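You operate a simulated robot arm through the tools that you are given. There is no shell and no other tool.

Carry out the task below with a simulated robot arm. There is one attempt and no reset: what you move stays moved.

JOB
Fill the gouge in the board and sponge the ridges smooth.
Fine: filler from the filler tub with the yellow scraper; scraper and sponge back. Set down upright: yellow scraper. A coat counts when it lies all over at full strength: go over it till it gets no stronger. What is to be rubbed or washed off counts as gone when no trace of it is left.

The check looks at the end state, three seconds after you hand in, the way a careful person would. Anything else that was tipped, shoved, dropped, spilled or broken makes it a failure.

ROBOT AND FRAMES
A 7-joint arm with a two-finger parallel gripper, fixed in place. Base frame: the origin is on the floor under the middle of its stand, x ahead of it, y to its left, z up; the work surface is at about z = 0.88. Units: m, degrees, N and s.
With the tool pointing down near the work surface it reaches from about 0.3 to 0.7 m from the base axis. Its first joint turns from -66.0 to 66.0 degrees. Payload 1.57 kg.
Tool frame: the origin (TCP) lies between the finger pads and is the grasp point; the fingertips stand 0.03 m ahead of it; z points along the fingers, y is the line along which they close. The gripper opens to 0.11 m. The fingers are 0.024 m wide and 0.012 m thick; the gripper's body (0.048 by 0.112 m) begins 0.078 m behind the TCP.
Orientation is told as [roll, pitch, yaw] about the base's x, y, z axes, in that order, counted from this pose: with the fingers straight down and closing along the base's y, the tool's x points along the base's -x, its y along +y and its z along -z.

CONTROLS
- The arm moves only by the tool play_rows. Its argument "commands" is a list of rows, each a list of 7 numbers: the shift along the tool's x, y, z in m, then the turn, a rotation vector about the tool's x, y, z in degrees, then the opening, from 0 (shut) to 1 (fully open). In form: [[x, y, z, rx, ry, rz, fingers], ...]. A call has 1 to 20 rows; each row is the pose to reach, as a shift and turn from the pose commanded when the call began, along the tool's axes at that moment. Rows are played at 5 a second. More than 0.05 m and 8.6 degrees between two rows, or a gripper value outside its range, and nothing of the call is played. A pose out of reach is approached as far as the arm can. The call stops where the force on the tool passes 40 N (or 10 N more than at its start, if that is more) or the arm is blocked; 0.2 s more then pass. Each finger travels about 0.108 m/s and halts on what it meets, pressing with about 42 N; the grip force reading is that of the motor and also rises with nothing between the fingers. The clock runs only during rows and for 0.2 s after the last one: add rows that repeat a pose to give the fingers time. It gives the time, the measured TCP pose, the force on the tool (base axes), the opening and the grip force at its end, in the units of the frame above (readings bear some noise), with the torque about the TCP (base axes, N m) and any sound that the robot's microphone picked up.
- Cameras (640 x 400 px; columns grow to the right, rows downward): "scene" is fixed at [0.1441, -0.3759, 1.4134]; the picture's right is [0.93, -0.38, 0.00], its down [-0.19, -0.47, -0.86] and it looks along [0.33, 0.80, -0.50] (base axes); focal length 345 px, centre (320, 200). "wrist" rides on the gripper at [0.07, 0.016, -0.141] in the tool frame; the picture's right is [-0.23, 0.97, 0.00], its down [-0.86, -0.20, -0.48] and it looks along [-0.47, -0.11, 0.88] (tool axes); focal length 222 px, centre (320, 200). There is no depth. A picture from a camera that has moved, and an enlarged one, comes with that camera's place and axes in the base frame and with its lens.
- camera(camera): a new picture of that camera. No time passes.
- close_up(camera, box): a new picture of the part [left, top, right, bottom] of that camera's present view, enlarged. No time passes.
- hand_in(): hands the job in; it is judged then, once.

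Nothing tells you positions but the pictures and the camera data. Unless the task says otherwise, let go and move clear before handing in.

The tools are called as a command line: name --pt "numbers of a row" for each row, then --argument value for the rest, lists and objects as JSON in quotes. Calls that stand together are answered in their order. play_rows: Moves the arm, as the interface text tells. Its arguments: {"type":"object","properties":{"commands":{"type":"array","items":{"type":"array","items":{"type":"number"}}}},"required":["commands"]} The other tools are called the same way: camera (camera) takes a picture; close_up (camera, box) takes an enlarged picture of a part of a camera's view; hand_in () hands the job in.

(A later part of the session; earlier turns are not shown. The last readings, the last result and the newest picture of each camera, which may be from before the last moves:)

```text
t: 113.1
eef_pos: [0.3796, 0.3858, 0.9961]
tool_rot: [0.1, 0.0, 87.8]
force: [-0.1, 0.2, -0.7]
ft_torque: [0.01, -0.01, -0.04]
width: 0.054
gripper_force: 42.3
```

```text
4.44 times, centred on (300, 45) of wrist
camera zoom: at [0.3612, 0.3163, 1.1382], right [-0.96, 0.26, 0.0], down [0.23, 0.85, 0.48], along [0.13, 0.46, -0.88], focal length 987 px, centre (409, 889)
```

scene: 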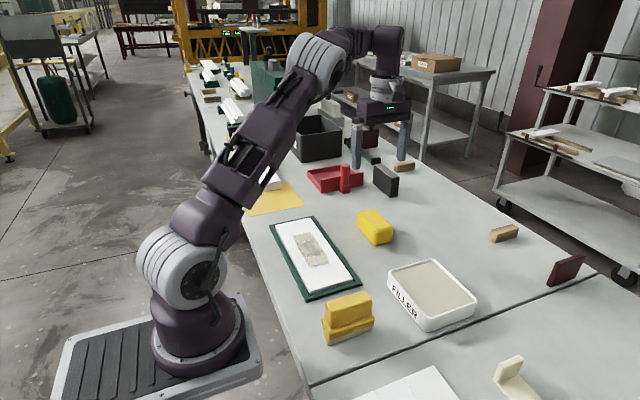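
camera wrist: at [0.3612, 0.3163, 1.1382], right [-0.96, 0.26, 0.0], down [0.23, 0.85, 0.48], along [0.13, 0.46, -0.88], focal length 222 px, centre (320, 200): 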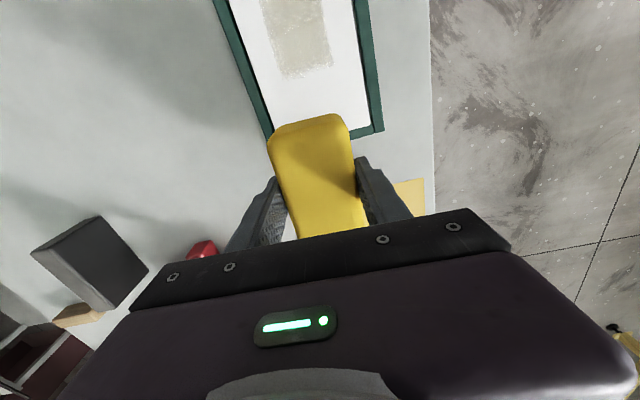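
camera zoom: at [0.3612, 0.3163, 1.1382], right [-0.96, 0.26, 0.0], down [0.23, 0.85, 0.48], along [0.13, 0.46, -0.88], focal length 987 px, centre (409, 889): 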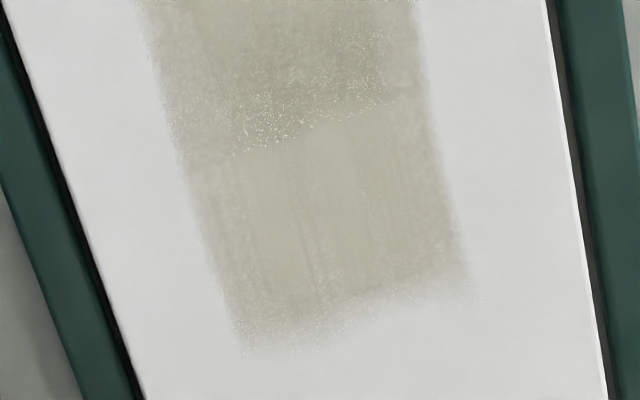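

The blobs are gone in the middle, and traces of ridge remain in two bands near y 0.27 and 0.205 and along the sides, where the sponge passed less. I'll rub those next with strokes along x, which won't tip the sponge in the fingers.

play_rows --pt "0.03 0.001 0 0 0 0 0.2" --pt "0.06 0.002 0 0 0 0 0.2" --pt "0.09 0.004 0.01 0 0 0 0.2" --pt "0.1208 0.0048 0.03 0 0 0 0.2" --pt "0.1208 0.0048 0.05 0 0 0 0.2" --pt "0.1208 0.0048 0.056 0 0 0 0.2" --pt "0.1208 0.0048 0.058 0 0 0 0.2"

close_up --camera "scene" --box '[270, 190, 370, 280]'

```text
t: 114.7
eef_pos: [0.369, 0.2643, 0.9375]
tool_rot: [0.0, -0.1, 87.8]
force: [-1.8, -0.4, 12.4]
ft_torque: [-0.64, 0.07, -0.05]
width: 0.0541
gripper_force: 41.9
```

```text
4.44 times, centred on (320, 235) of scene
camera zoom: at [0.1439, -0.376, 1.4134], right [0.93, -0.38, 0.0], down [-0.19, -0.47, -0.86], along [0.33, 0.8, -0.5], focal length 1532 px, centre (320, 44)
```

zoom: 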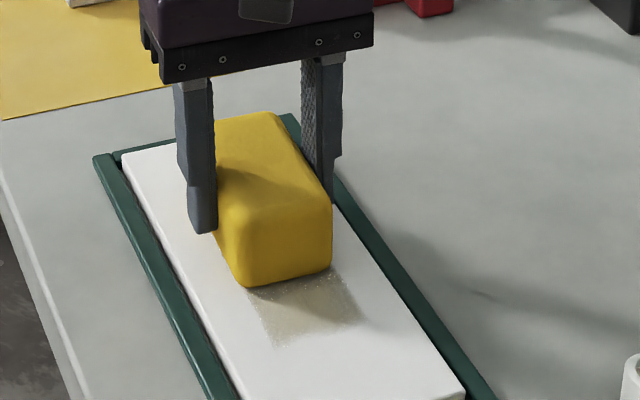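

The torque shows only the sponge's near edge is touching, so it has tipped slightly in the grip. I'll tilt the gripper about half a degree to lay it flat.

play_rows --pt "0 0 0 0 0.3 0 0.2" --pt "0 0 0 0 0.5 0 0.2" --pt "0 0 0.0002 0 0.5 0 0.2"

```text
t: 115.5
eef_pos: [0.3705, 0.2651, 0.9378]
tool_rot: [0.0, 0.4, 87.9]
force: [-1.4, 2.7, 10.6]
ft_torque: [0.75, 0.01, 0.05]
width: 0.0542
gripper_force: 41.6
```

play_rows --pt "0 0 0 0 -0.15 0 0.2" --pt "0 0 0.0002 0 -0.25 0 0.2" --pt "0 0 0.0002 0 -0.25 0 0.2"

```text
t: 116.3
eef_pos: [0.3705, 0.2642, 0.9371]
tool_rot: [-0.1, 0.2, 87.9]
force: [-1.0, 3.0, 13.5]
ft_torque: [0.0, -0.02, 0.02]
width: 0.0539
gripper_force: 41.8
```

The sponge lies flat now at 13 N. I'll rub along x both ways.

play_rows --pt "0 0.005 0 0 0 0 0.2" --pt "0 0.01 0 0 0 0 0.2" --pt "0 0.015 0 0 0 0 0.2" --pt "0 0.01 0 0 0 0 0.2" --pt "0 0.005 0 0 0 0 0.2" --pt "0 0 0 0 0 0 0.2" --pt "0 -0.005 0 0 0 0 0.2" --pt "0 -0.01 0 0 0 0 0.2" --pt "0 -0.015 0 0 0 0 0.2" --pt "0 -0.01 0 0 0 0 0.2" --pt "0 -0.005 0 0 0 0 0.2" --pt "0 0 0 0 0 0 0.2"

close_up --camera "scene" --box '[270, 190, 370, 280]'

```text
t: 117.5
eef_pos: [0.3596, 0.2641, 0.938]
tool_rot: [0.1, 0.2, 87.9]
force: [-6.1, -2.9, 13.5]
ft_torque: [-0.09, -0.06, 0.0]
width: 0.0543
gripper_force: 41.7
stopped in row 5: the force on the tool passed its limit at 48 N (the readings are from after the stop); the commanded pose is now the measured one
```

```text
4.44 times, centred on (320, 235) of scene
camera zoom: at [0.1438, -0.3761, 1.4134], right [0.93, -0.38, 0.0], down [-0.19, -0.47, -0.86], along [0.33, 0.8, -0.5], focal length 1532 px, centre (320, 44)
```

zoom: 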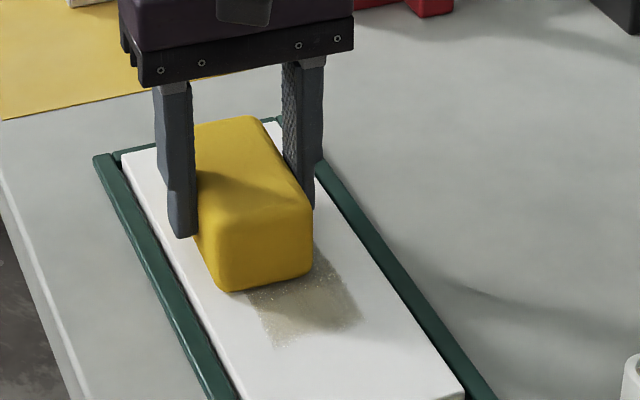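

play_rows --pt "0 0 -0.0004 0 0 0 0.2" --pt "0 -0.003 -0.0004 0 0 0 0.2" --pt "0 -0.006 -0.0004 0 0 0 0.2" --pt "0 -0.009 -0.0004 0 0 0 0.2" --pt "0 -0.012 -0.0004 0 0 0 0.2" --pt "0 -0.015 -0.0004 0 0 0 0.2" --pt "0 -0.018 -0.0004 0 0 0 0.2" --pt "0 -0.021 -0.0004 0 0 0 0.2" --pt "0 -0.024 -0.0004 0 0 0 0.2" --pt "0 -0.027 -0.0004 0 0 0 0.2"

```text
t: 119.7
eef_pos: [0.3872, 0.2633, 0.9375]
tool_rot: [0.3, 0.2, 88.0]
force: [-2.7, -0.7, 2.4]
ft_torque: [0.04, -0.01, 0.05]
width: 0.054
gripper_force: 41.5
```

play_rows --pt "0 0 0.0002 0 0 0 0.2" --pt "0 0.003 0.0002 0 0 0 0.2" --pt "0 0.006 0.0002 0 0 0 0.2" --pt "0 0.009 0.0002 0 0 0 0.2" --pt "0 0.012 0.0002 0 0 0 0.2" --pt "0 0.015 0.0002 0 0 0 0.2" --pt "0 0.018 0.0002 0 0 0 0.2" --pt "0 0.021 0.0002 0 0 0 0.2" --pt "0 0.024 0.0002 0 0 0 0.2" --pt "0 0.027 0.0002 0 0 0 0.2" --pt "0 0.03 0.0002 0 0 0 0.2" --pt "0 0.033 0.0002 0 0 0 0.2"

```text
t: 122.2
eef_pos: [0.3527, 0.2656, 0.9372]
tool_rot: [0.2, 0.2, 88.0]
force: [7.5, 1.4, 9.5]
ft_torque: [0.07, -0.5, 0.04]
width: 0.0543
gripper_force: 41.9
```

play_rows --pt "0 -0.003 0 0 0 0 0.2" --pt "0 -0.006 0 0 0 0 0.2" --pt "0 -0.009 0 0 0 0 0.2" --pt "0 -0.012 0 0 0 0 0.2" --pt "0 -0.015 0 0 0 0 0.2" --pt "0 -0.018 0 0 0 0 0.2" --pt "0 -0.021 0 0 0 0 0.2" --pt "0 -0.024 0 0 0 0 0.2" --pt "0 -0.027 0 0 0 0 0.2" --pt "0 -0.03 0 0 0 0 0.2" --pt "0 -0.033 0 0 0 0 0.2" --pt "0 -0.03 -0.005 0 0 0 0.2" --pt "-0.04 -0.018 -0.03 0 0 0 0.2" --pt "-0.08 -0.018 -0.05 0 0 0 0.2" --pt "-0.12 -0.018 -0.06 0 0 0 0.2" --pt "-0.12 -0.018 -0.06 0 0 0 0.2"

close_up --camera "scene" --box '[285, 222, 345, 272]'

close_up --camera "scene" --box '[292, 228, 328, 260]'

```text
t: 124.1
eef_pos: [0.3764, 0.2633, 0.9368]
tool_rot: [0.4, 0.2, 88.2]
force: [-6.4, -3.2, 14.4]
ft_torque: [-0.04, -0.11, -0.1]
width: 0.054
gripper_force: 41.8
stopped in row 9: the force on the tool passed its limit at 43 N (the readings are from after the stop); the commanded pose is now the measured one
```

```text
8.00 times, centred on (315, 247) of scene
camera zoom: at [0.1437, -0.3762, 1.4134], right [0.93, -0.38, 0.0], down [-0.19, -0.47, -0.86], along [0.33, 0.8, -0.5], focal length 2758 px, centre (360, -176)
```

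zoom: 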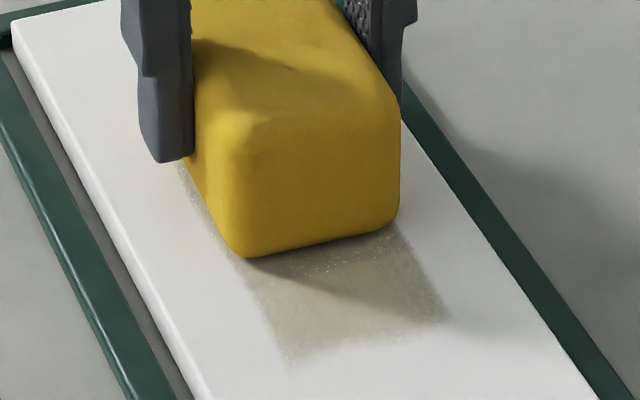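

```text
12.50 times, centred on (310, 244) of scene
camera zoom: at [0.1437, -0.3762, 1.4134], right [0.93, -0.38, 0.0], down [-0.19, -0.47, -0.86], along [0.33, 0.8, -0.5], focal length 4310 px, centre (445, -350)
```

zoom: 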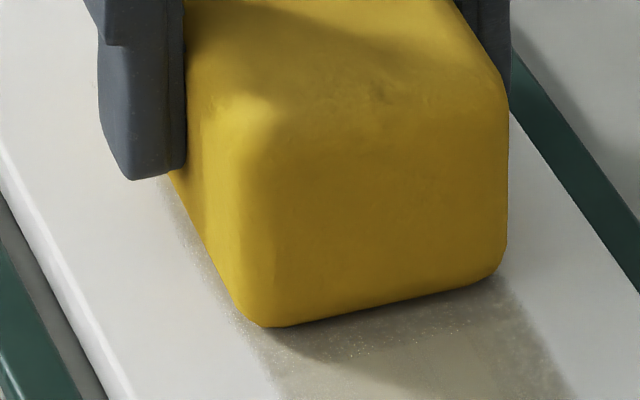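

I'll lift off, level, and move aside to inspect the patch and check the frame hasn't moved.

play_rows --pt "0 0 -0.004 0 0 0 0.2" --pt "0 0 -0.01 0 0 0 0.2" --pt "-0.03 0 -0.03 0 0 0 0.2" --pt "-0.07 0 -0.05 0 0 0 0.2" --pt "-0.11 0 -0.06 0 0 0 0.2" --pt "-0.12 0 -0.06 0 0 0 0.2" --pt "-0.12 0 -0.06 0 0 0 0.2"

close_up --camera "scene" --box '[285, 222, 345, 272]'

close_up --camera "scene" --box '[292, 228, 328, 260]'

close_up --camera "scene" --box '[240, 180, 400, 360]'

```text
t: 125.7
eef_pos: [0.3824, 0.3863, 0.9951]
tool_rot: [0.4, 0.3, 88.1]
force: [-0.2, 0.3, -1.1]
ft_torque: [-0.01, 0.01, -0.04]
width: 0.0541
gripper_force: 41.8
```

```text
8.00 times, centred on (315, 247) of scene
camera zoom: at [0.1441, -0.3759, 1.4134], right [0.93, -0.38, 0.0], down [-0.19, -0.47, -0.86], along [0.33, 0.8, -0.5], focal length 2758 px, centre (360, -176)
```

zoom: 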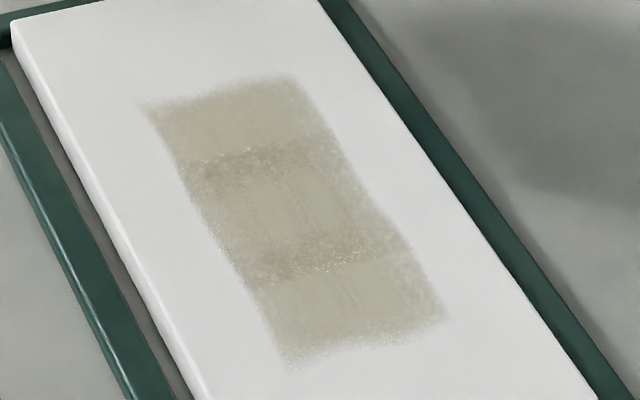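

```text
12.50 times, centred on (310, 244) of scene
camera zoom: at [0.1441, -0.3759, 1.4134], right [0.93, -0.38, 0.0], down [-0.19, -0.47, -0.86], along [0.33, 0.8, -0.5], focal length 4310 px, centre (445, -350)
```

zoom: 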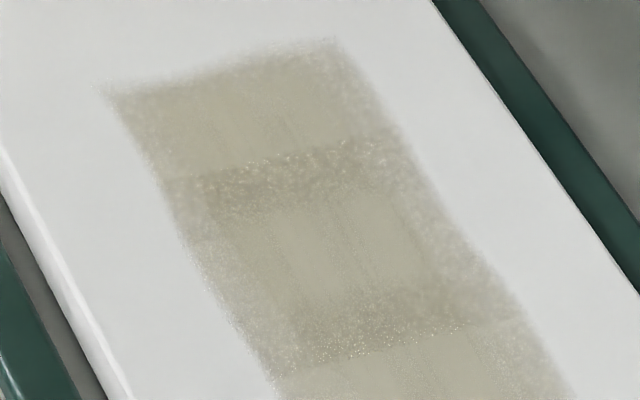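

```text
2.22 times, centred on (320, 270) of scene
camera zoom: at [0.1441, -0.3759, 1.4134], right [0.93, -0.38, 0.0], down [-0.19, -0.47, -0.86], along [0.33, 0.8, -0.5], focal length 766 px, centre (320, 44)
```

zoom: 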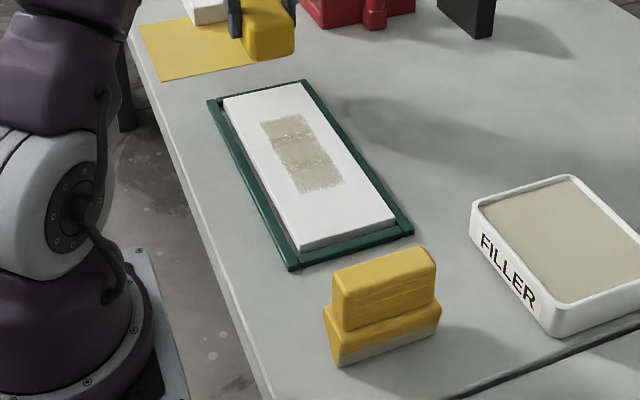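

The frame hasn't moved and the blobs are gone, but the two speckled bands look unchanged by rubbing. I'll bring the wrist camera almost straight above the patch for a closer look.

play_rows --pt "0.02 -0.003 0.0 0.2 0 0 0.2" --pt "0.05 -0.006 0.01 0.4 0 0 0.2" --pt "0.0757 -0.0107 0.025 0.4 0 0 0.2" --pt "0.0757 -0.0107 0.03 0.4 0 0 0.2" --pt "0.0757 -0.0107 0.03 0.4 0 0 0.2"

camera --camera "wrist"

close_up --camera "wrist" --box '[240, 0, 400, 110]'

```text
t: 126.9
eef_pos: [0.3896, 0.309, 0.9651]
tool_rot: [-0.1, 0.3, 88.0]
force: [-0.8, 0.2, -0.1]
ft_torque: [-0.01, 0.0, -0.02]
width: 0.054
gripper_force: 42.2
```

```text
taken
camera wrist: at [0.3706, 0.2387, 1.1086], right [-0.97, 0.26, 0.0], down [0.23, 0.85, 0.47], along [0.13, 0.46, -0.88], focal length 222 px, centre (320, 200)
```

wrist: 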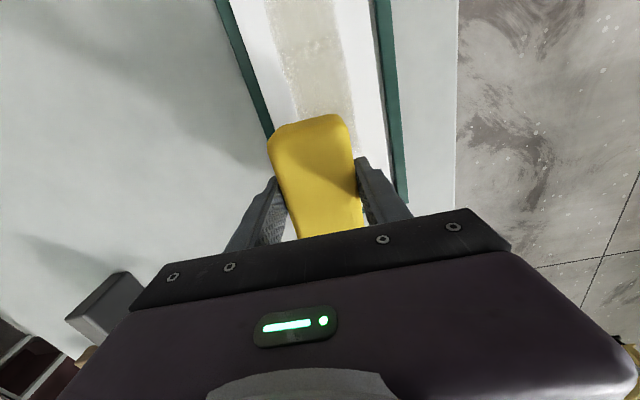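

```text
3.64 times, centred on (320, 55) of wrist
camera zoom: at [0.3706, 0.2387, 1.1086], right [-0.97, 0.26, 0.0], down [0.23, 0.85, 0.47], along [0.13, 0.46, -0.88], focal length 808 px, centre (320, 727)
```

zoom: 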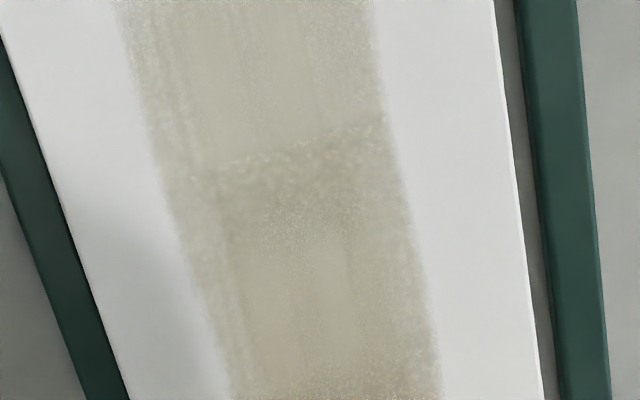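

close_up --camera "wrist" --box '[270, 10, 350, 60]'

close_up --camera "wrist" --box '[270, 55, 370, 125]'

close_up --camera "scene" --box '[295, 225, 345, 272]'

```text
8.00 times, centred on (310, 35) of wrist
camera zoom: at [0.3706, 0.2387, 1.1086], right [-0.97, 0.26, 0.0], down [0.23, 0.85, 0.47], along [0.13, 0.46, -0.88], focal length 1777 px, centre (400, 1520)
```

zoom: 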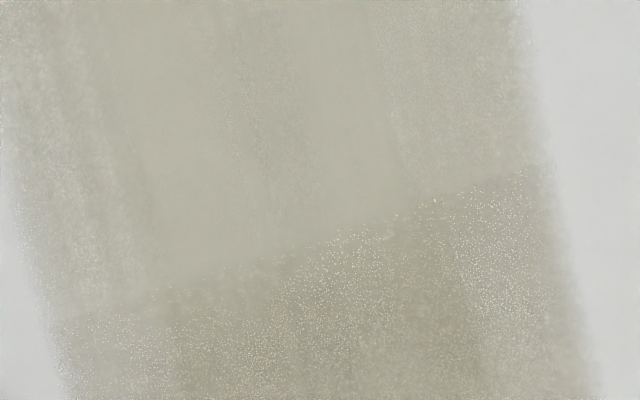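

```text
5.71 times, centred on (320, 90) of wrist
camera zoom: at [0.3706, 0.2387, 1.1086], right [-0.97, 0.26, 0.0], down [0.23, 0.85, 0.47], along [0.13, 0.46, -0.88], focal length 1269 px, centre (320, 829)
```

zoom: 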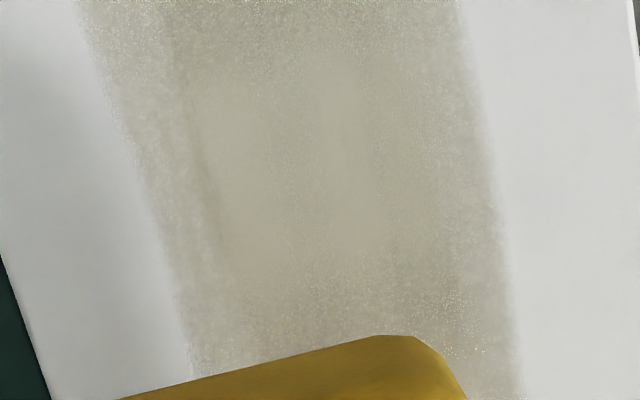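

```text
8.51 times, centred on (320, 248) of scene
camera zoom: at [0.1441, -0.3759, 1.4134], right [0.93, -0.38, 0.0], down [-0.19, -0.47, -0.86], along [0.33, 0.8, -0.5], focal length 2934 px, centre (320, -213)
```

zoom: 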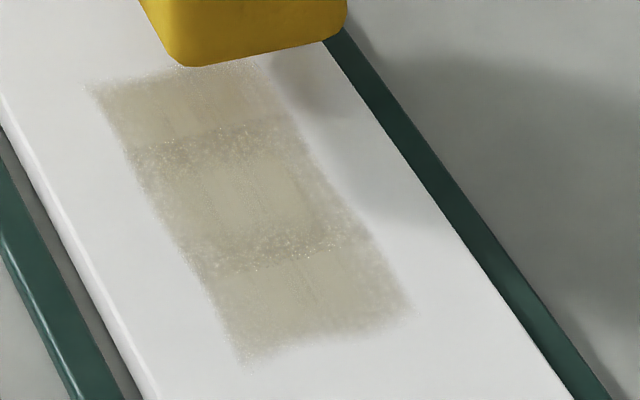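

Close up, the middle zone's edges show a dither of light dots. To see if that's leftover ridge, I'll rub the band near y 0.27 some more with light strokes and then compare.

play_rows --pt "0.02 0.008 0.0 0 0 0 0.2" --pt "0.0406 0.0166 0.01 0 0 0 0.2" --pt "0.0406 0.0166 0.022 0 0 0 0.2" --pt "0.0406 0.0166 0.026 0 0 0 0.2" --pt "0.0406 0.0166 0.0275 0 0 0 0.2" --pt "0.0406 0.0166 0.0275 0 0 0 0.2"

```text
t: 128.3
eef_pos: [0.3709, 0.2697, 0.9395]
tool_rot: [-0.1, 0.4, 88.0]
force: [0.0, -0.1, -0.6]
ft_torque: [0.02, -0.02, 0.01]
width: 0.0539
gripper_force: 42.1
```

play_rows --pt "0 0 0.0007 0 0 0 0.2" --pt "0 0 0.0012 0 0 0 0.2" --pt "0 0 0.0012 0 0 0 0.2"

```text
t: 129.1
eef_pos: [0.3706, 0.268, 0.9376]
tool_rot: [-0.1, 0.3, 88.1]
force: [-0.6, -0.4, -0.6]
ft_torque: [0.01, 0.01, 0.01]
width: 0.0539
gripper_force: 41.4
```

play_rows --pt "0 0 0.0004 0 0 0 0.2" --pt "0 0 0.0007 0 0 0 0.2" --pt "0 0 0.0007 0 0 0 0.2"

```text
t: 129.9
eef_pos: [0.3708, 0.2691, 0.936]
tool_rot: [0.1, 0.2, 88.0]
force: [1.1, -1.9, 4.8]
ft_torque: [0.08, 0.03, -0.04]
width: 0.0542
gripper_force: 41.9
```

play_rows --pt "0 0.004 0.0001 0 0 0 0.2" --pt "0 0.008 0.0001 0 0 0 0.2" --pt "0 0.012 0.0001 0 0 0 0.2" --pt "0 0.016 0.0001 0 0 0 0.2" --pt "0 0.012 0.0001 0 0 0 0.2" --pt "0 0.008 0.0001 0 0 0 0.2" --pt "0 0.004 0.0001 0 0 0 0.2" --pt "0 0 0.0001 0 0 0 0.2" --pt "0 -0.004 0.0001 0 0 0 0.2" --pt "0 -0.008 0.0001 0 0 0 0.2" --pt "0 -0.012 0.0001 0 0 0 0.2" --pt "0 -0.016 0.0001 0 0 0 0.2" --pt "0 -0.012 0.0001 0 0 0 0.2" --pt "0 -0.008 0.0001 0 0 0 0.2" --pt "0 -0.004 0.0001 0 0 0 0.2" --pt "0 0 0.0001 0 0 0 0.2"

```text
t: 132.1
eef_pos: [0.3762, 0.2684, 0.9377]
tool_rot: [0.1, 0.2, 88.1]
force: [-6.5, -3.2, 15.3]
ft_torque: [-0.02, 0.08, 0.04]
width: 0.0541
gripper_force: 42.0
stopped in row 11: the force on the tool passed its limit at 45 N (the readings are from after the stop); the commanded pose is now the measured one
```

play_rows --pt "0 0 -0.0004 0 0 0 0.2" --pt "0 -0.004 -0.0004 0 0 0 0.2" --pt "0 -0.008 -0.0004 0 0 0 0.2" --pt "0 -0.012 -0.0004 0 0 0 0.2" --pt "0 -0.008 -0.0004 0 0 0 0.2" --pt "0 -0.004 -0.0004 0 0 0 0.2" --pt "0 0 -0.0004 0 0 0 0.2" --pt "0 0.004 -0.0004 0 0 0 0.2" --pt "0 0.008 -0.0004 0 0 0 0.2" --pt "0 0.012 -0.0004 0 0 0 0.2" --pt "0 0.016 -0.0004 0 0 0 0.2" --pt "0 0.02 -0.0004 0 0 0 0.2"

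```text
t: 134.7
eef_pos: [0.3576, 0.2693, 0.9363]
tool_rot: [0.1, 0.4, 87.9]
force: [1.7, -1.2, 0.6]
ft_torque: [0.02, -0.04, -0.03]
width: 0.0542
gripper_force: 41.6
```

play_rows --pt "0 0 0.0002 0 0 0 0.2" --pt "0 -0.004 0.0002 0 0 0 0.2" --pt "0 -0.008 0.0002 0 0 0 0.2" --pt "0 -0.012 0.0002 0 0 0 0.2" --pt "0 -0.016 0.0001 0 0 0 0.2" --pt "0 -0.02 0.0001 0 0 0 0.2" --pt "0 -0.024 0.0001 0 0 0 0.2" --pt "0 -0.028 0.0001 0 0 0 0.2" --pt "0 -0.024 0.0001 0 0 0 0.2" --pt "0 -0.02 0.0001 0 0 0 0.2" --pt "0 -0.016 0.0001 0 0 0 0.2" --pt "0 -0.012 0.0002 0 0 0 0.2" --pt "0 -0.008 0.0002 0 0 0 0.2" --pt "0 -0.004 0.0002 0 0 0 0.2" --pt "0 0 0.0002 0 0 0 0.2"

```text
t: 136.5
eef_pos: [0.3815, 0.2692, 0.9365]
tool_rot: [0.2, 0.3, 88.2]
force: [-7.3, -3.8, 15.3]
ft_torque: [0.05, -0.12, -0.06]
width: 0.0544
gripper_force: 41.9
stopped in row 8: the force on the tool passed its limit at 45 N (the readings are from after the stop); the commanded pose is now the measured one
```

play_rows --pt "0 0 -0.004 0 0 0 0.2" --pt "0 0 -0.01 0 0 0 0.2" --pt "-0.03 0 -0.03 0 0 0 0.2" --pt "-0.07 0 -0.05 0 0 0 0.2" --pt "-0.11 0 -0.06 0 0 0 0.2" --pt "-0.117 0.0 -0.06 0 0 0 0.2" --pt "-0.117 0.0 -0.06 0 0 0 0.2"

close_up --camera "scene" --box '[292, 228, 328, 260]'

close_up --camera "wrist" --box '[240, 0, 360, 90]'

```text
t: 138.1
eef_pos: [0.3854, 0.3898, 0.9953]
tool_rot: [0.3, 0.3, 88.2]
force: [-0.1, -0.2, 0.0]
ft_torque: [0.02, -0.01, 0.0]
width: 0.0538
gripper_force: 42.4
```

```text
12.50 times, centred on (310, 244) of scene
camera zoom: at [0.1441, -0.3759, 1.4134], right [0.93, -0.38, 0.0], down [-0.19, -0.47, -0.86], along [0.33, 0.8, -0.5], focal length 4310 px, centre (445, -350)
```

zoom: 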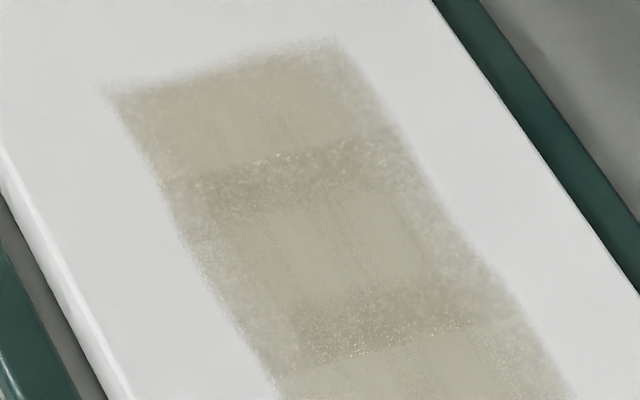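

```text
4.44 times, centred on (300, 45) of wrist
camera zoom: at [0.3675, 0.3202, 1.1374], right [-0.97, 0.26, 0.0], down [0.23, 0.85, 0.47], along [0.12, 0.46, -0.88], focal length 987 px, centre (409, 889)
```

zoom: 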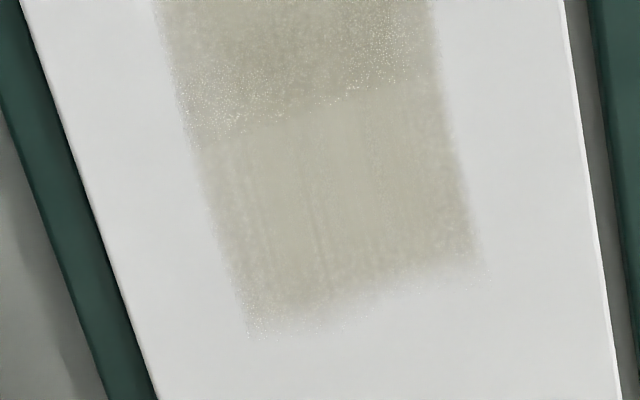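

More sponging doesn't change those bands, so they aren't ridge; the coat may be thinner there. I'll put the sponge back where it was and do another loaded scraper round to see whether the coat still gets stronger.

play_rows --pt "0.0 0 -0.03 0.15 0 0 0.2" --pt "0.02 -0.025 -0.035 0.3 0 0 0.2" --pt "0.045 -0.055 -0.035 0.3 0 0 0.2" --pt "0.07 -0.085 -0.035 0.3 0 0 0.2" --pt "0.095 -0.115 -0.035 0.3 0 0 0.2" --pt "0.12 -0.145 -0.035 0.3 0 0 0.2" --pt "0.1377 -0.1676 -0.035 0.3 0 0 0.2" --pt "0.1377 -0.1676 -0.01 0.3 0 0 0.2" --pt "0.1377 -0.1676 0.02 0.3 0 0 0.2" --pt "0.1377 -0.1676 0.045 0.3 0 0 0.2" --pt "0.1377 -0.1676 0.045 0.3 0 0 0.2"

camera --camera "wrist"

close_up --camera "scene" --box '[330, 170, 430, 260]'

```text
t: 140.5
eef_pos: [0.5489, 0.2436, 0.9494]
tool_rot: [-0.1, 0.2, 88.2]
force: [-0.9, -0.2, -0.9]
ft_torque: [0.0, 0.0, 0.02]
width: 0.0542
gripper_force: 41.7
```

```text
taken
camera wrist: at [0.5304, 0.1747, 1.0925], right [-0.97, 0.26, 0.0], down [0.23, 0.85, 0.47], along [0.12, 0.46, -0.88], focal length 222 px, centre (320, 200)
```

wrist: 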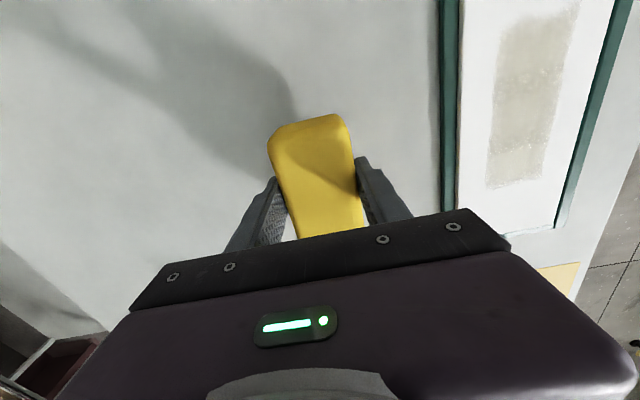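

```text
4.44 times, centred on (380, 215) of scene
camera zoom: at [0.1441, -0.3759, 1.4134], right [0.93, -0.38, 0.0], down [-0.19, -0.47, -0.86], along [0.33, 0.8, -0.5], focal length 1532 px, centre (53, 133)
```

zoom: 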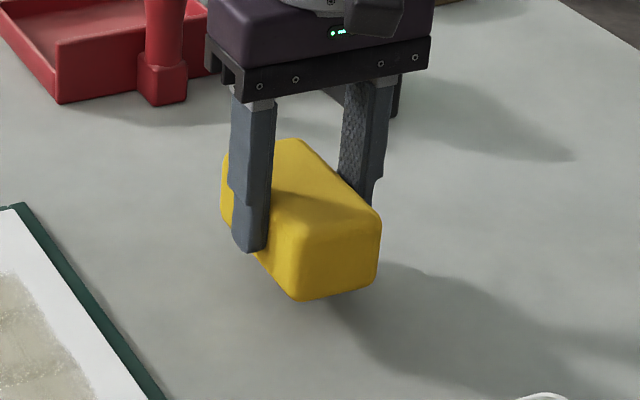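

close_up --camera "wrist" --box '[470, 10, 590, 200]'

play_rows --pt "-0.0016 0 0.01 0 0 0 0.2" --pt "-0.0016 0 0.018 0 0 0 0.2" --pt "-0.0016 0 0.022 0 0 0 0.2" --pt "-0.0016 0 0.022 0 0 0 0.2"

```text
2.11 times, centred on (530, 105) of wrist
camera zoom: at [0.5304, 0.1747, 1.0925], right [-0.97, 0.26, 0.0], down [0.23, 0.85, 0.47], along [0.12, 0.46, -0.88], focal length 468 px, centre (-122, 400)
```

zoom: 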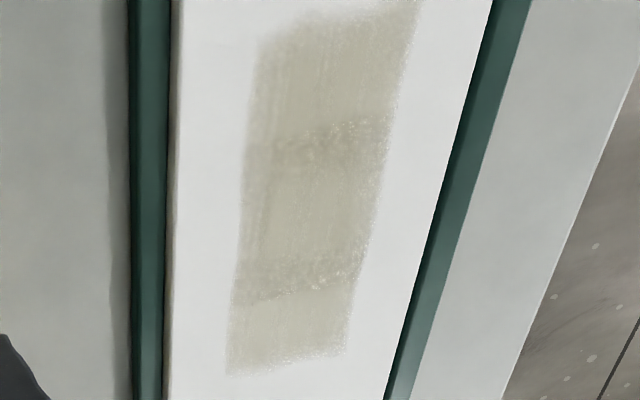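

```text
t: 141.5
eef_pos: [0.5487, 0.2455, 0.9291]
tool_rot: [-0.1, 0.3, 88.2]
force: [0.3, -0.6, -0.2]
ft_torque: [0.0, -0.01, -0.01]
width: 0.0538
gripper_force: 41.9
```

play_rows --pt "0 0 0.0008 0 0 0 0.2" --pt "0 0 0.0016 0 0 0 0.2" --pt "0 0 0.0016 0 0 0 0.2"

```text
t: 142.3
eef_pos: [0.5481, 0.2456, 0.9269]
tool_rot: [-0.1, 0.3, 88.3]
force: [-1.0, -0.3, -0.9]
ft_torque: [-0.02, 0.02, -0.01]
width: 0.0541
gripper_force: 42.0
```

play_rows --pt "0 0 0.0006 0 0 0 0.2" --pt "0 0 0.0012 0 0 0 0.2" --pt "0 0 0.0012 0 0 0 0.2"

```text
t: 143.1
eef_pos: [0.5497, 0.2459, 0.9257]
tool_rot: [-0.1, 0.3, 88.2]
force: [0.1, -0.6, -0.4]
ft_torque: [0.0, -0.01, -0.02]
width: 0.0544
gripper_force: 41.9
```

play_rows --pt "0 0 0.0005 0 0 0 0.2" --pt "0 0 0.001 0 0 0 0.2" --pt "0 0 0.001 0 0 0 0.2"

close_up --camera "scene" --box '[330, 170, 430, 260]'

```text
t: 143.9
eef_pos: [0.5497, 0.2441, 0.9254]
tool_rot: [-0.1, 0.3, 88.2]
force: [0.6, -0.3, -0.9]
ft_torque: [-0.04, 0.0, -0.02]
width: 0.0539
gripper_force: 41.9
```

```text
4.44 times, centred on (380, 215) of scene
camera zoom: at [0.1441, -0.3759, 1.4134], right [0.93, -0.38, 0.0], down [-0.19, -0.47, -0.86], along [0.33, 0.8, -0.5], focal length 1532 px, centre (53, 133)
```

zoom: 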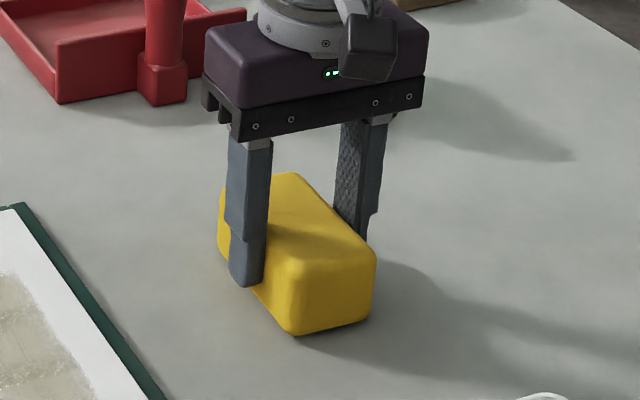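

play_rows --pt "0 0 0.0004 0 0 0 0.2" --pt "0 0 0.0007 0 0 0 0.2" --pt "0 0 0.0007 0 0 0 0.2"

```text
t: 144.7
eef_pos: [0.5501, 0.2449, 0.924]
tool_rot: [0.0, 0.3, 88.2]
force: [0.0, 0.2, -0.1]
ft_torque: [0.02, 0.0, 0.0]
width: 0.0541
gripper_force: 42.0
```

play_rows --pt "0 0 0.0004 0 0 0 0.2" --pt "0 0 0.0008 0 0 0 0.2" --pt "0 0 0.0008 0 0 0 0.2"

```text
t: 145.5
eef_pos: [0.5486, 0.2439, 0.9251]
tool_rot: [-0.3, 0.2, 88.2]
force: [-1.2, -1.1, 14.8]
ft_torque: [-0.01, 0.3, -0.01]
width: 0.0541
gripper_force: 41.8
```

The sponge is down at its original place with 15 N. I'll open slowly and retreat upward.

play_rows --pt "0 0 -0.0003 0 0 0 0.45" --pt "0 0 -0.0003 0 0 0 0.52" --pt "0 0 -0.0003 0 0 0 0.58" --pt "0 0 -0.0003 0 0 0 0.7" --pt "0 0 -0.0003 0 0 0 0.85" --pt "0 0 -0.0003 0 0 0 0.85" --pt "0 0 -0.02 0 0 0 0.85" --pt "0 0 -0.05 0 0 0 1" --pt "0 0 -0.09 0 0 0 1" --pt "0 0 -0.13 0 0 0 1" --pt "0 0 -0.17 0 0 0 1"

camera --camera "wrist"

camera --camera "scene"

close_up --camera "scene" --box '[285, 222, 345, 272]'

```text
t: 147.9
eef_pos: [0.5481, 0.2458, 1.0934]
tool_rot: [-0.1, 0.2, 88.2]
force: [-0.3, 0.1, 0.6]
ft_torque: [-0.01, 0.01, -0.02]
width: 0.1101
gripper_force: 0.1
```

```text
taken
camera wrist: at [0.5303, 0.1762, 1.237], right [-0.97, 0.26, 0.0], down [0.23, 0.85, 0.47], along [0.12, 0.46, -0.88], focal length 222 px, centre (320, 200)
```

wrist: 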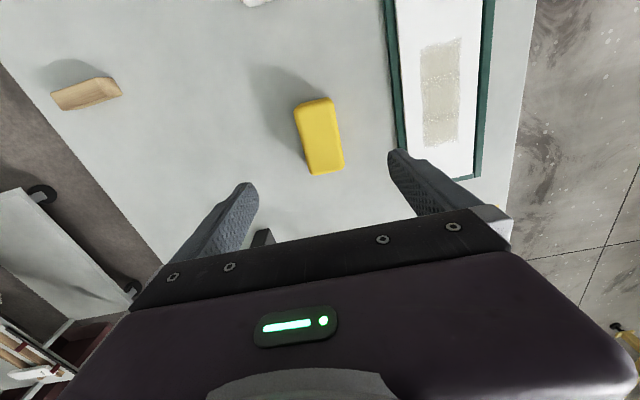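

```text
taken
```

scene: 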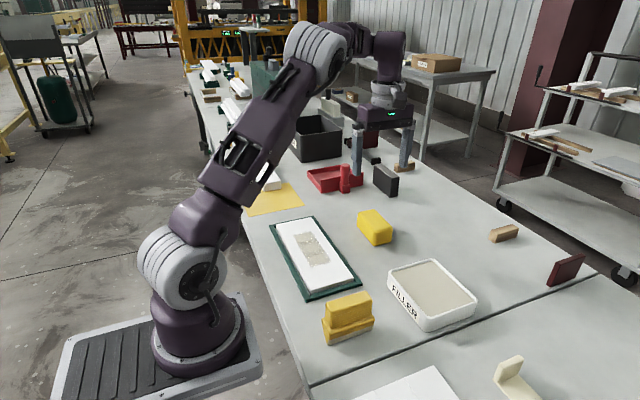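

```text
8.00 times, centred on (315, 247) of scene
camera zoom: at [0.1441, -0.3759, 1.4134], right [0.93, -0.38, 0.0], down [-0.19, -0.47, -0.86], along [0.33, 0.8, -0.5], focal length 2758 px, centre (360, -176)
```

zoom: 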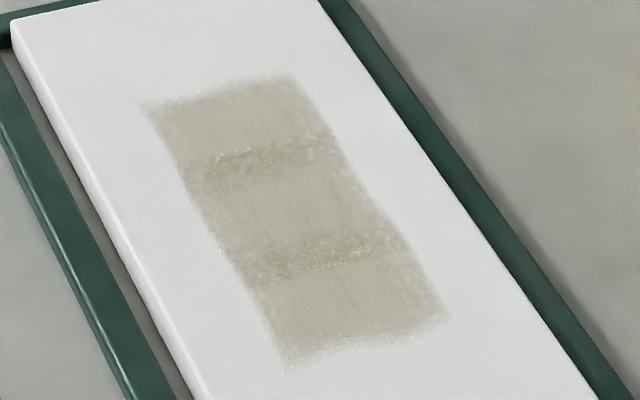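

The sponge is back in place. Now I'll return to the scraper, turning the gripper back to its original heading.

play_rows --pt "0.021 0.016 0 0 0 7.35 1" --pt "0.042 0.032 0 0 0 14.7 1" --pt "0.063 0.048 0 0 0 22.05 1" --pt "0.084 0.064 0 0 0 29.4 1" --pt "0.105 0.08 0 0 0 36.75 1" --pt "0.127 0.096 0 0 0 44.1 1" --pt "0.148 0.112 0 0 0 51.45 1" --pt "0.169 0.128 0 0 0 58.8 1" --pt "0.19 0.144 0 0 0 66.15 1" --pt "0.211 0.16 0 0 0 73.5 1" --pt "0.232 0.176 0 0 0 80.85 1" --pt "0.2531 0.1911 0 0 0 88.2 1" --pt "0.2531 0.1911 0 0 0 88.2 1"

camera --camera "wrist"

close_up --camera "wrist" --box '[280, 80, 360, 180]'

close_up --camera "wrist" --box '[430, 60, 550, 140]'

```text
t: 150.7
eef_pos: [0.3485, -0.0018, 1.0945]
tool_rot: [-0.4, -0.1, 0.0]
force: [0.4, 1.0, -0.4]
ft_torque: [-0.01, -0.02, 0.0]
width: 0.1101
gripper_force: 0.0
```

```text
taken
camera wrist: at [0.2791, 0.0143, 1.2363], right [0.23, 0.97, -0.01], down [0.85, -0.2, 0.48], along [0.47, -0.11, -0.88], focal length 222 px, centre (320, 200)
```

wrist: 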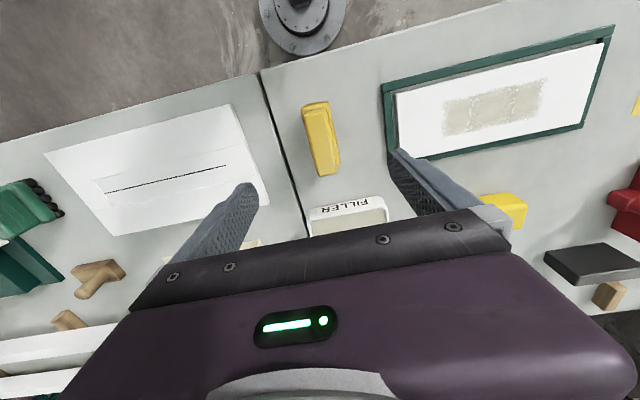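

```text
4.00 times, centred on (320, 130) of wrist
camera zoom: at [0.2791, 0.0143, 1.2363], right [0.23, 0.97, -0.01], down [0.85, -0.2, 0.48], along [0.47, -0.11, -0.88], focal length 888 px, centre (320, 480)
```

zoom: 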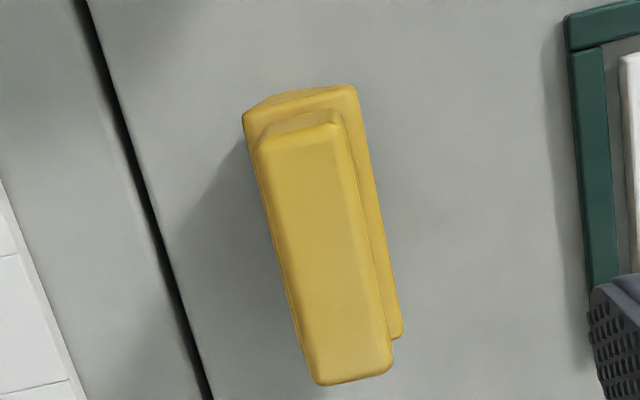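

```text
5.00 times, centred on (490, 100) of wrist
camera zoom: at [0.2791, 0.0143, 1.2363], right [0.23, 0.97, -0.01], down [0.85, -0.2, 0.48], along [0.47, -0.11, -0.88], focal length 1111 px, centre (-530, 700)
```

zoom: 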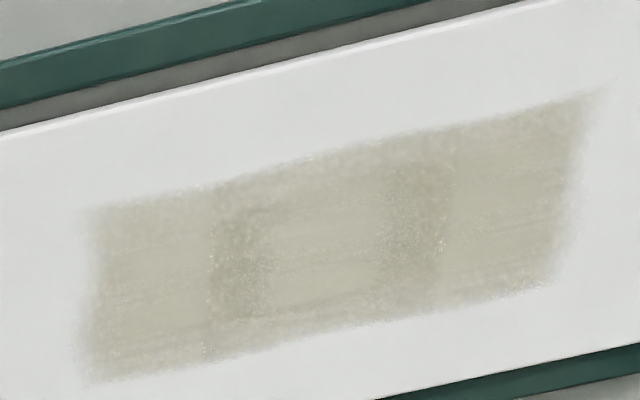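

I'll level the gripper, move down close above the scraper with the fingers half open, and check the alignment again.

play_rows --pt "-0.001 0.001 0.03 -0.2 0 0 0.8" --pt "-0.001 0.001 0.06 -0.4 0 0 0.6" --pt "-0.001 0.001 0.085 -0.4 0 0 0.5" --pt "-0.001 0.001 0.085 -0.4 0 0 0.5"

close_up --camera "wrist" --box '[250, 90, 400, 220]'

```text
t: 151.7
eef_pos: [0.3509, -0.0003, 1.0098]
tool_rot: [0.1, 0.0, 0.0]
force: [-0.4, 0.6, 0.5]
ft_torque: [-0.02, -0.03, 0.01]
width: 0.0548
gripper_force: 0.1
```

```text
3.08 times, centred on (325, 155) of wrist
camera zoom: at [0.2813, 0.015, 1.1521], right [0.23, 0.97, 0.0], down [0.85, -0.2, 0.48], along [0.47, -0.11, -0.88], focal length 684 px, centre (305, 338)
```

zoom: 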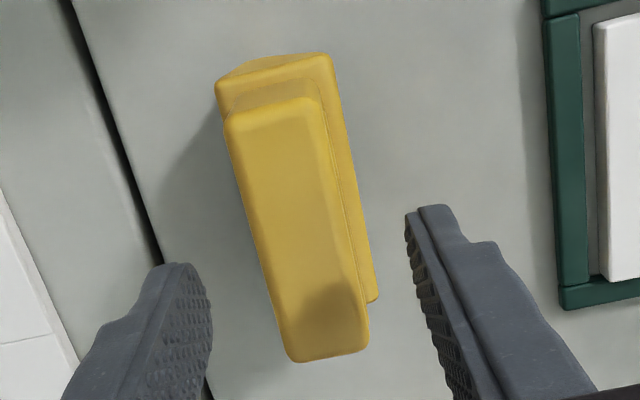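

play_rows --pt "0 -0.0005 0.02 0 0 0.5 0.5" --pt "0 -0.0005 0.04 0 0 0.8 0.5" --pt "0 -0.0005 0.0536 0 0 0.8 0.5" --pt "0 -0.0005 0.0536 0 0 0.8 0.4" --pt "0 -0.0005 0.0536 0 0 0.8 0.32" --pt "0 -0.0005 0.0536 0 0 0.8 0.26" --pt "0 -0.0005 0.0536 0 0 0.8 0.2" --pt "0 -0.0005 0.0536 0 0 0.8 0.1" --pt "0 -0.0005 0.0536 0 0 0.8 0" --pt "0 -0.0005 0.0536 0 0 0.8 0"

close_up --camera "wrist" --box '[230, 90, 430, 240]'

close_up --camera "scene" --box '[310, 270, 400, 350]'

```text
t: 153.9
eef_pos: [0.35, -0.001, 0.9551]
tool_rot: [0.1, 0.0, -0.8]
force: [1.0, -0.2, 0.0]
ft_torque: [0.05, 0.01, 0.0]
width: 0.0276
gripper_force: 38.0
```

```text
2.67 times, centred on (330, 165) of wrist
camera zoom: at [0.2809, 0.0151, 1.0989], right [0.24, 0.97, 0.0], down [0.85, -0.21, 0.48], along [0.47, -0.11, -0.88], focal length 592 px, centre (293, 293)
```

zoom: 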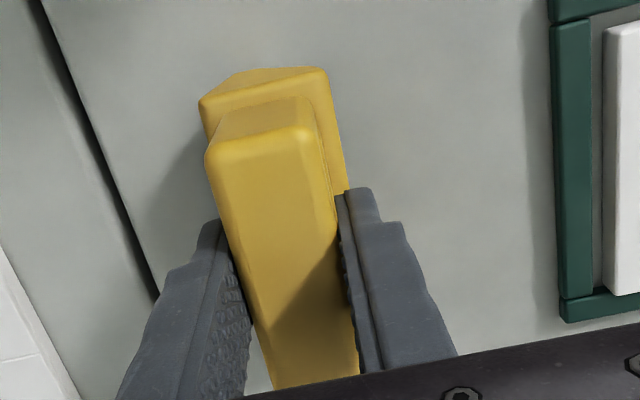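

```text
5.00 times, centred on (355, 310) of scene
camera zoom: at [0.1441, -0.3759, 1.4134], right [0.93, -0.38, 0.0], down [-0.19, -0.47, -0.86], along [0.33, 0.8, -0.5], focal length 1724 px, centre (145, -350)
```

zoom: 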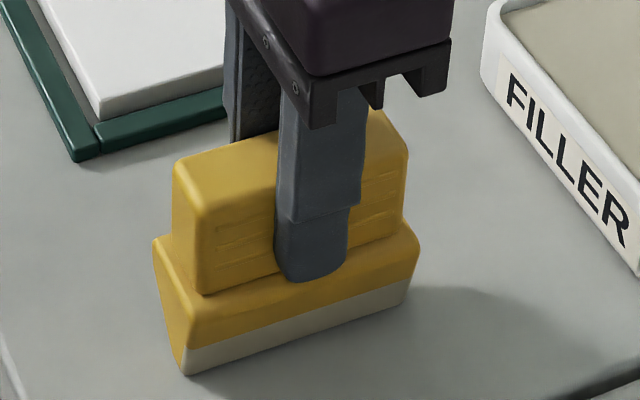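

Gripped again. I'll lift, straighten the heading, and go to the tub for a fresh load.

play_rows --pt "0 0 -0.01 0 0 0 0" --pt "0 0 -0.04 0 0 0 0" --pt "0 0 -0.08 0 0 -0.4 0" --pt "0 0 -0.11 0 0 -0.8 0" --pt "0 0 -0.11 0 0 -0.8 0"

play_rows --pt "-0.032 0.002 0 0 0 0 0" --pt "-0.064 0.004 0 0 0 0 0" --pt "-0.096 0.006 0 0 0 0 0" --pt "-0.128 0.008 0 0 0 0 0" --pt "-0.16 0.01 0 0 0 0 0" --pt "-0.1867 0.0115 0 0 0 0 0" --pt "-0.1867 0.0115 0.03 0 0 0 0" --pt "-0.1867 0.0115 0.055 0 0 0 0" --pt "-0.1867 0.0115 0.068 0 0 0 0" --pt "-0.1867 0.0115 0.073 0 0 0 0" --pt "-0.1867 0.0115 0.073 0 0 0 0"

close_up --camera "scene" --box '[380, 220, 480, 330]'

close_up --camera "wrist" --box '[240, 70, 400, 210]'

```text
t: 155.1
eef_pos: [0.3507, -0.0008, 1.0646]
tool_rot: [0.0, -0.1, -0.1]
force: [-0.4, 0.4, -1.5]
ft_torque: [0.02, 0.0, -0.01]
width: 0.0275
gripper_force: 37.9
```

```text
t: 157.5
eef_pos: [0.5376, 0.0098, 0.9925]
tool_rot: [0.1, -0.1, -0.1]
force: [0.5, 1.3, -1.5]
ft_torque: [0.0, 0.06, -0.02]
width: 0.0274
gripper_force: 38.1
```

```text
3.64 times, centred on (430, 275) of scene
camera zoom: at [0.1441, -0.3759, 1.4134], right [0.93, -0.38, 0.0], down [-0.19, -0.47, -0.86], along [0.33, 0.8, -0.5], focal length 1254 px, centre (-80, -73)
```

zoom: 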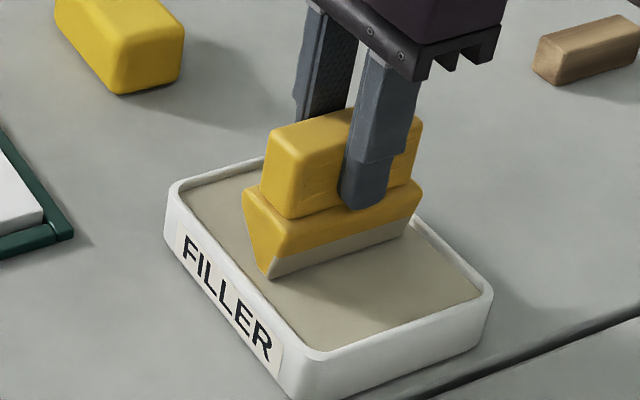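

```text
2.86 times, centred on (320, 140) of wrist
camera zoom: at [0.468, 0.0247, 1.1349], right [0.23, 0.97, 0.0], down [0.85, -0.2, 0.48], along [0.47, -0.11, -0.88], focal length 635 px, centre (320, 371)
```

zoom: 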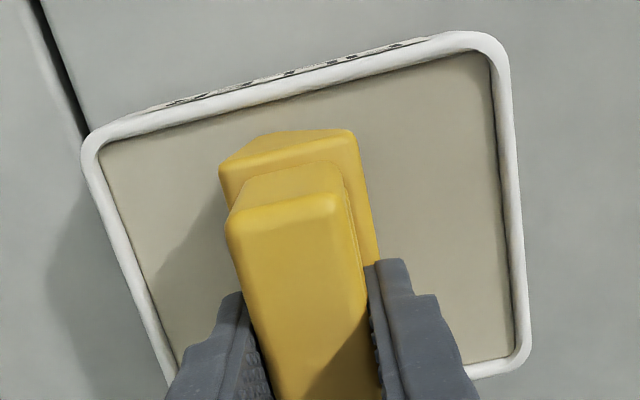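

play_rows --pt "0 0 0.001 0 0 0 0" --pt "0 0 0.0018 0 0 0 0" --pt "0 0 0.0018 0 0 0 0"

```text
t: 158.3
eef_pos: [0.5372, 0.0087, 0.9926]
tool_rot: [0.1, -0.3, 0.0]
force: [4.1, 2.0, 26.2]
ft_torque: [0.14, 0.9, -0.08]
width: 0.0273
gripper_force: 37.5
```

Contact made, with the blade's -x corner touching first. I'll lift and carry the load over to the board, and level the blade there using the torque.

play_rows --pt "0 0 -0.004 0 0 0 0" --pt "0 0 -0.03 0 0 0 0" --pt "0 0 -0.06 0 0 0 0" --pt "0.03 0.027 -0.066 0 0 0 0" --pt "0.06 0.055 -0.066 0 0 0 0" --pt "0.09 0.082 -0.066 0 0 0 0" --pt "0.12 0.11 -0.066 0 0 0 0" --pt "0.15 0.137 -0.066 0 0 0 0" --pt "0.1675 0.157 -0.06 0 0 0 0" --pt "0.1675 0.157 -0.035 0 0 0 0" --pt "0.1675 0.157 -0.01 0 0 0 0" --pt "0.1675 0.157 0.012 0 0 0 0" --pt "0.1675 0.157 0.021 0 0 0 0" --pt "0.1675 0.157 0.021 0 0 0 0"

close_up --camera "scene" --box '[280, 210, 380, 300]'

close_up --camera "wrist" --box '[310, 60, 500, 200]'

```text
t: 161.3
eef_pos: [0.3715, 0.1667, 0.9705]
tool_rot: [0.0, 0.0, 0.0]
force: [0.1, 0.1, -1.4]
ft_torque: [-0.01, -0.01, 0.01]
width: 0.0276
gripper_force: 37.7
```

```text
4.44 times, centred on (330, 255) of scene
camera zoom: at [0.1441, -0.3759, 1.4134], right [0.93, -0.38, 0.0], down [-0.19, -0.47, -0.86], along [0.33, 0.8, -0.5], focal length 1532 px, centre (276, -44)
```

zoom: 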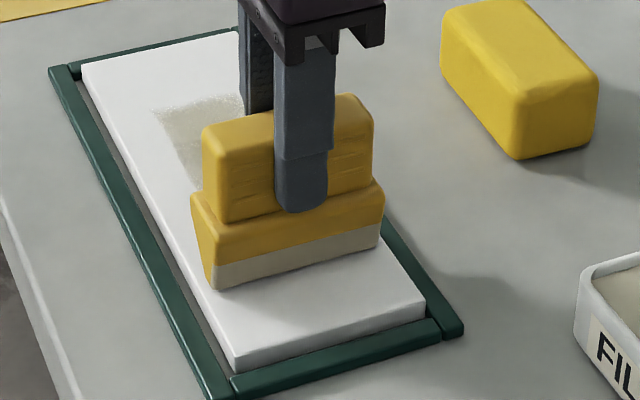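

```text
2.86 times, centred on (405, 130) of wrist
camera zoom: at [0.3009, 0.1826, 1.1129], right [0.23, 0.97, 0.0], down [0.85, -0.2, 0.48], along [0.47, -0.11, -0.88], focal length 635 px, centre (77, 400)
```

zoom: 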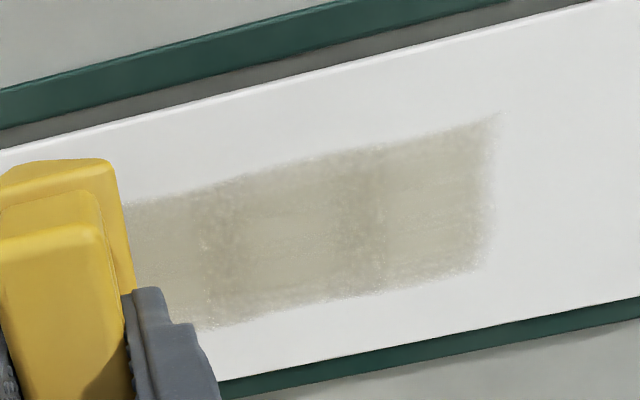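

play_rows --pt "-0.002 0 0.001 0 0 0 0" --pt "-0.003 0 0.002 0 0 0 0" --pt "-0.003 0 0.003 0 0 0 0" --pt "-0.003 0 0.003 0 0 0 0"

```text
t: 162.3
eef_pos: [0.3735, 0.1684, 0.9687]
tool_rot: [0.1, -0.3, 0.0]
force: [-6.5, -2.1, 36.3]
ft_torque: [-0.16, 0.03, -0.04]
width: 0.0274
gripper_force: 37.9
```

play_rows --pt "0 0 -0.0009 0 0 0 0" --pt "0 0 -0.0009 0 0 0 0"

```text
t: 162.9
eef_pos: [0.3726, 0.1682, 0.9688]
tool_rot: [0.3, -0.2, -0.1]
force: [1.5, -2.2, 36.0]
ft_torque: [-0.2, -0.33, -0.05]
width: 0.0275
gripper_force: 38.1
```

play_rows --pt "0 0 -0.0006 0 0 0 0" --pt "0 0 -0.0006 0 0 0 0"

```text
t: 163.5
eef_pos: [0.3723, 0.1681, 0.9691]
tool_rot: [0.0, -0.1, 0.0]
force: [1.0, 0.3, 1.7]
ft_torque: [0.06, -0.2, 0.04]
width: 0.0274
gripper_force: 38.1
```

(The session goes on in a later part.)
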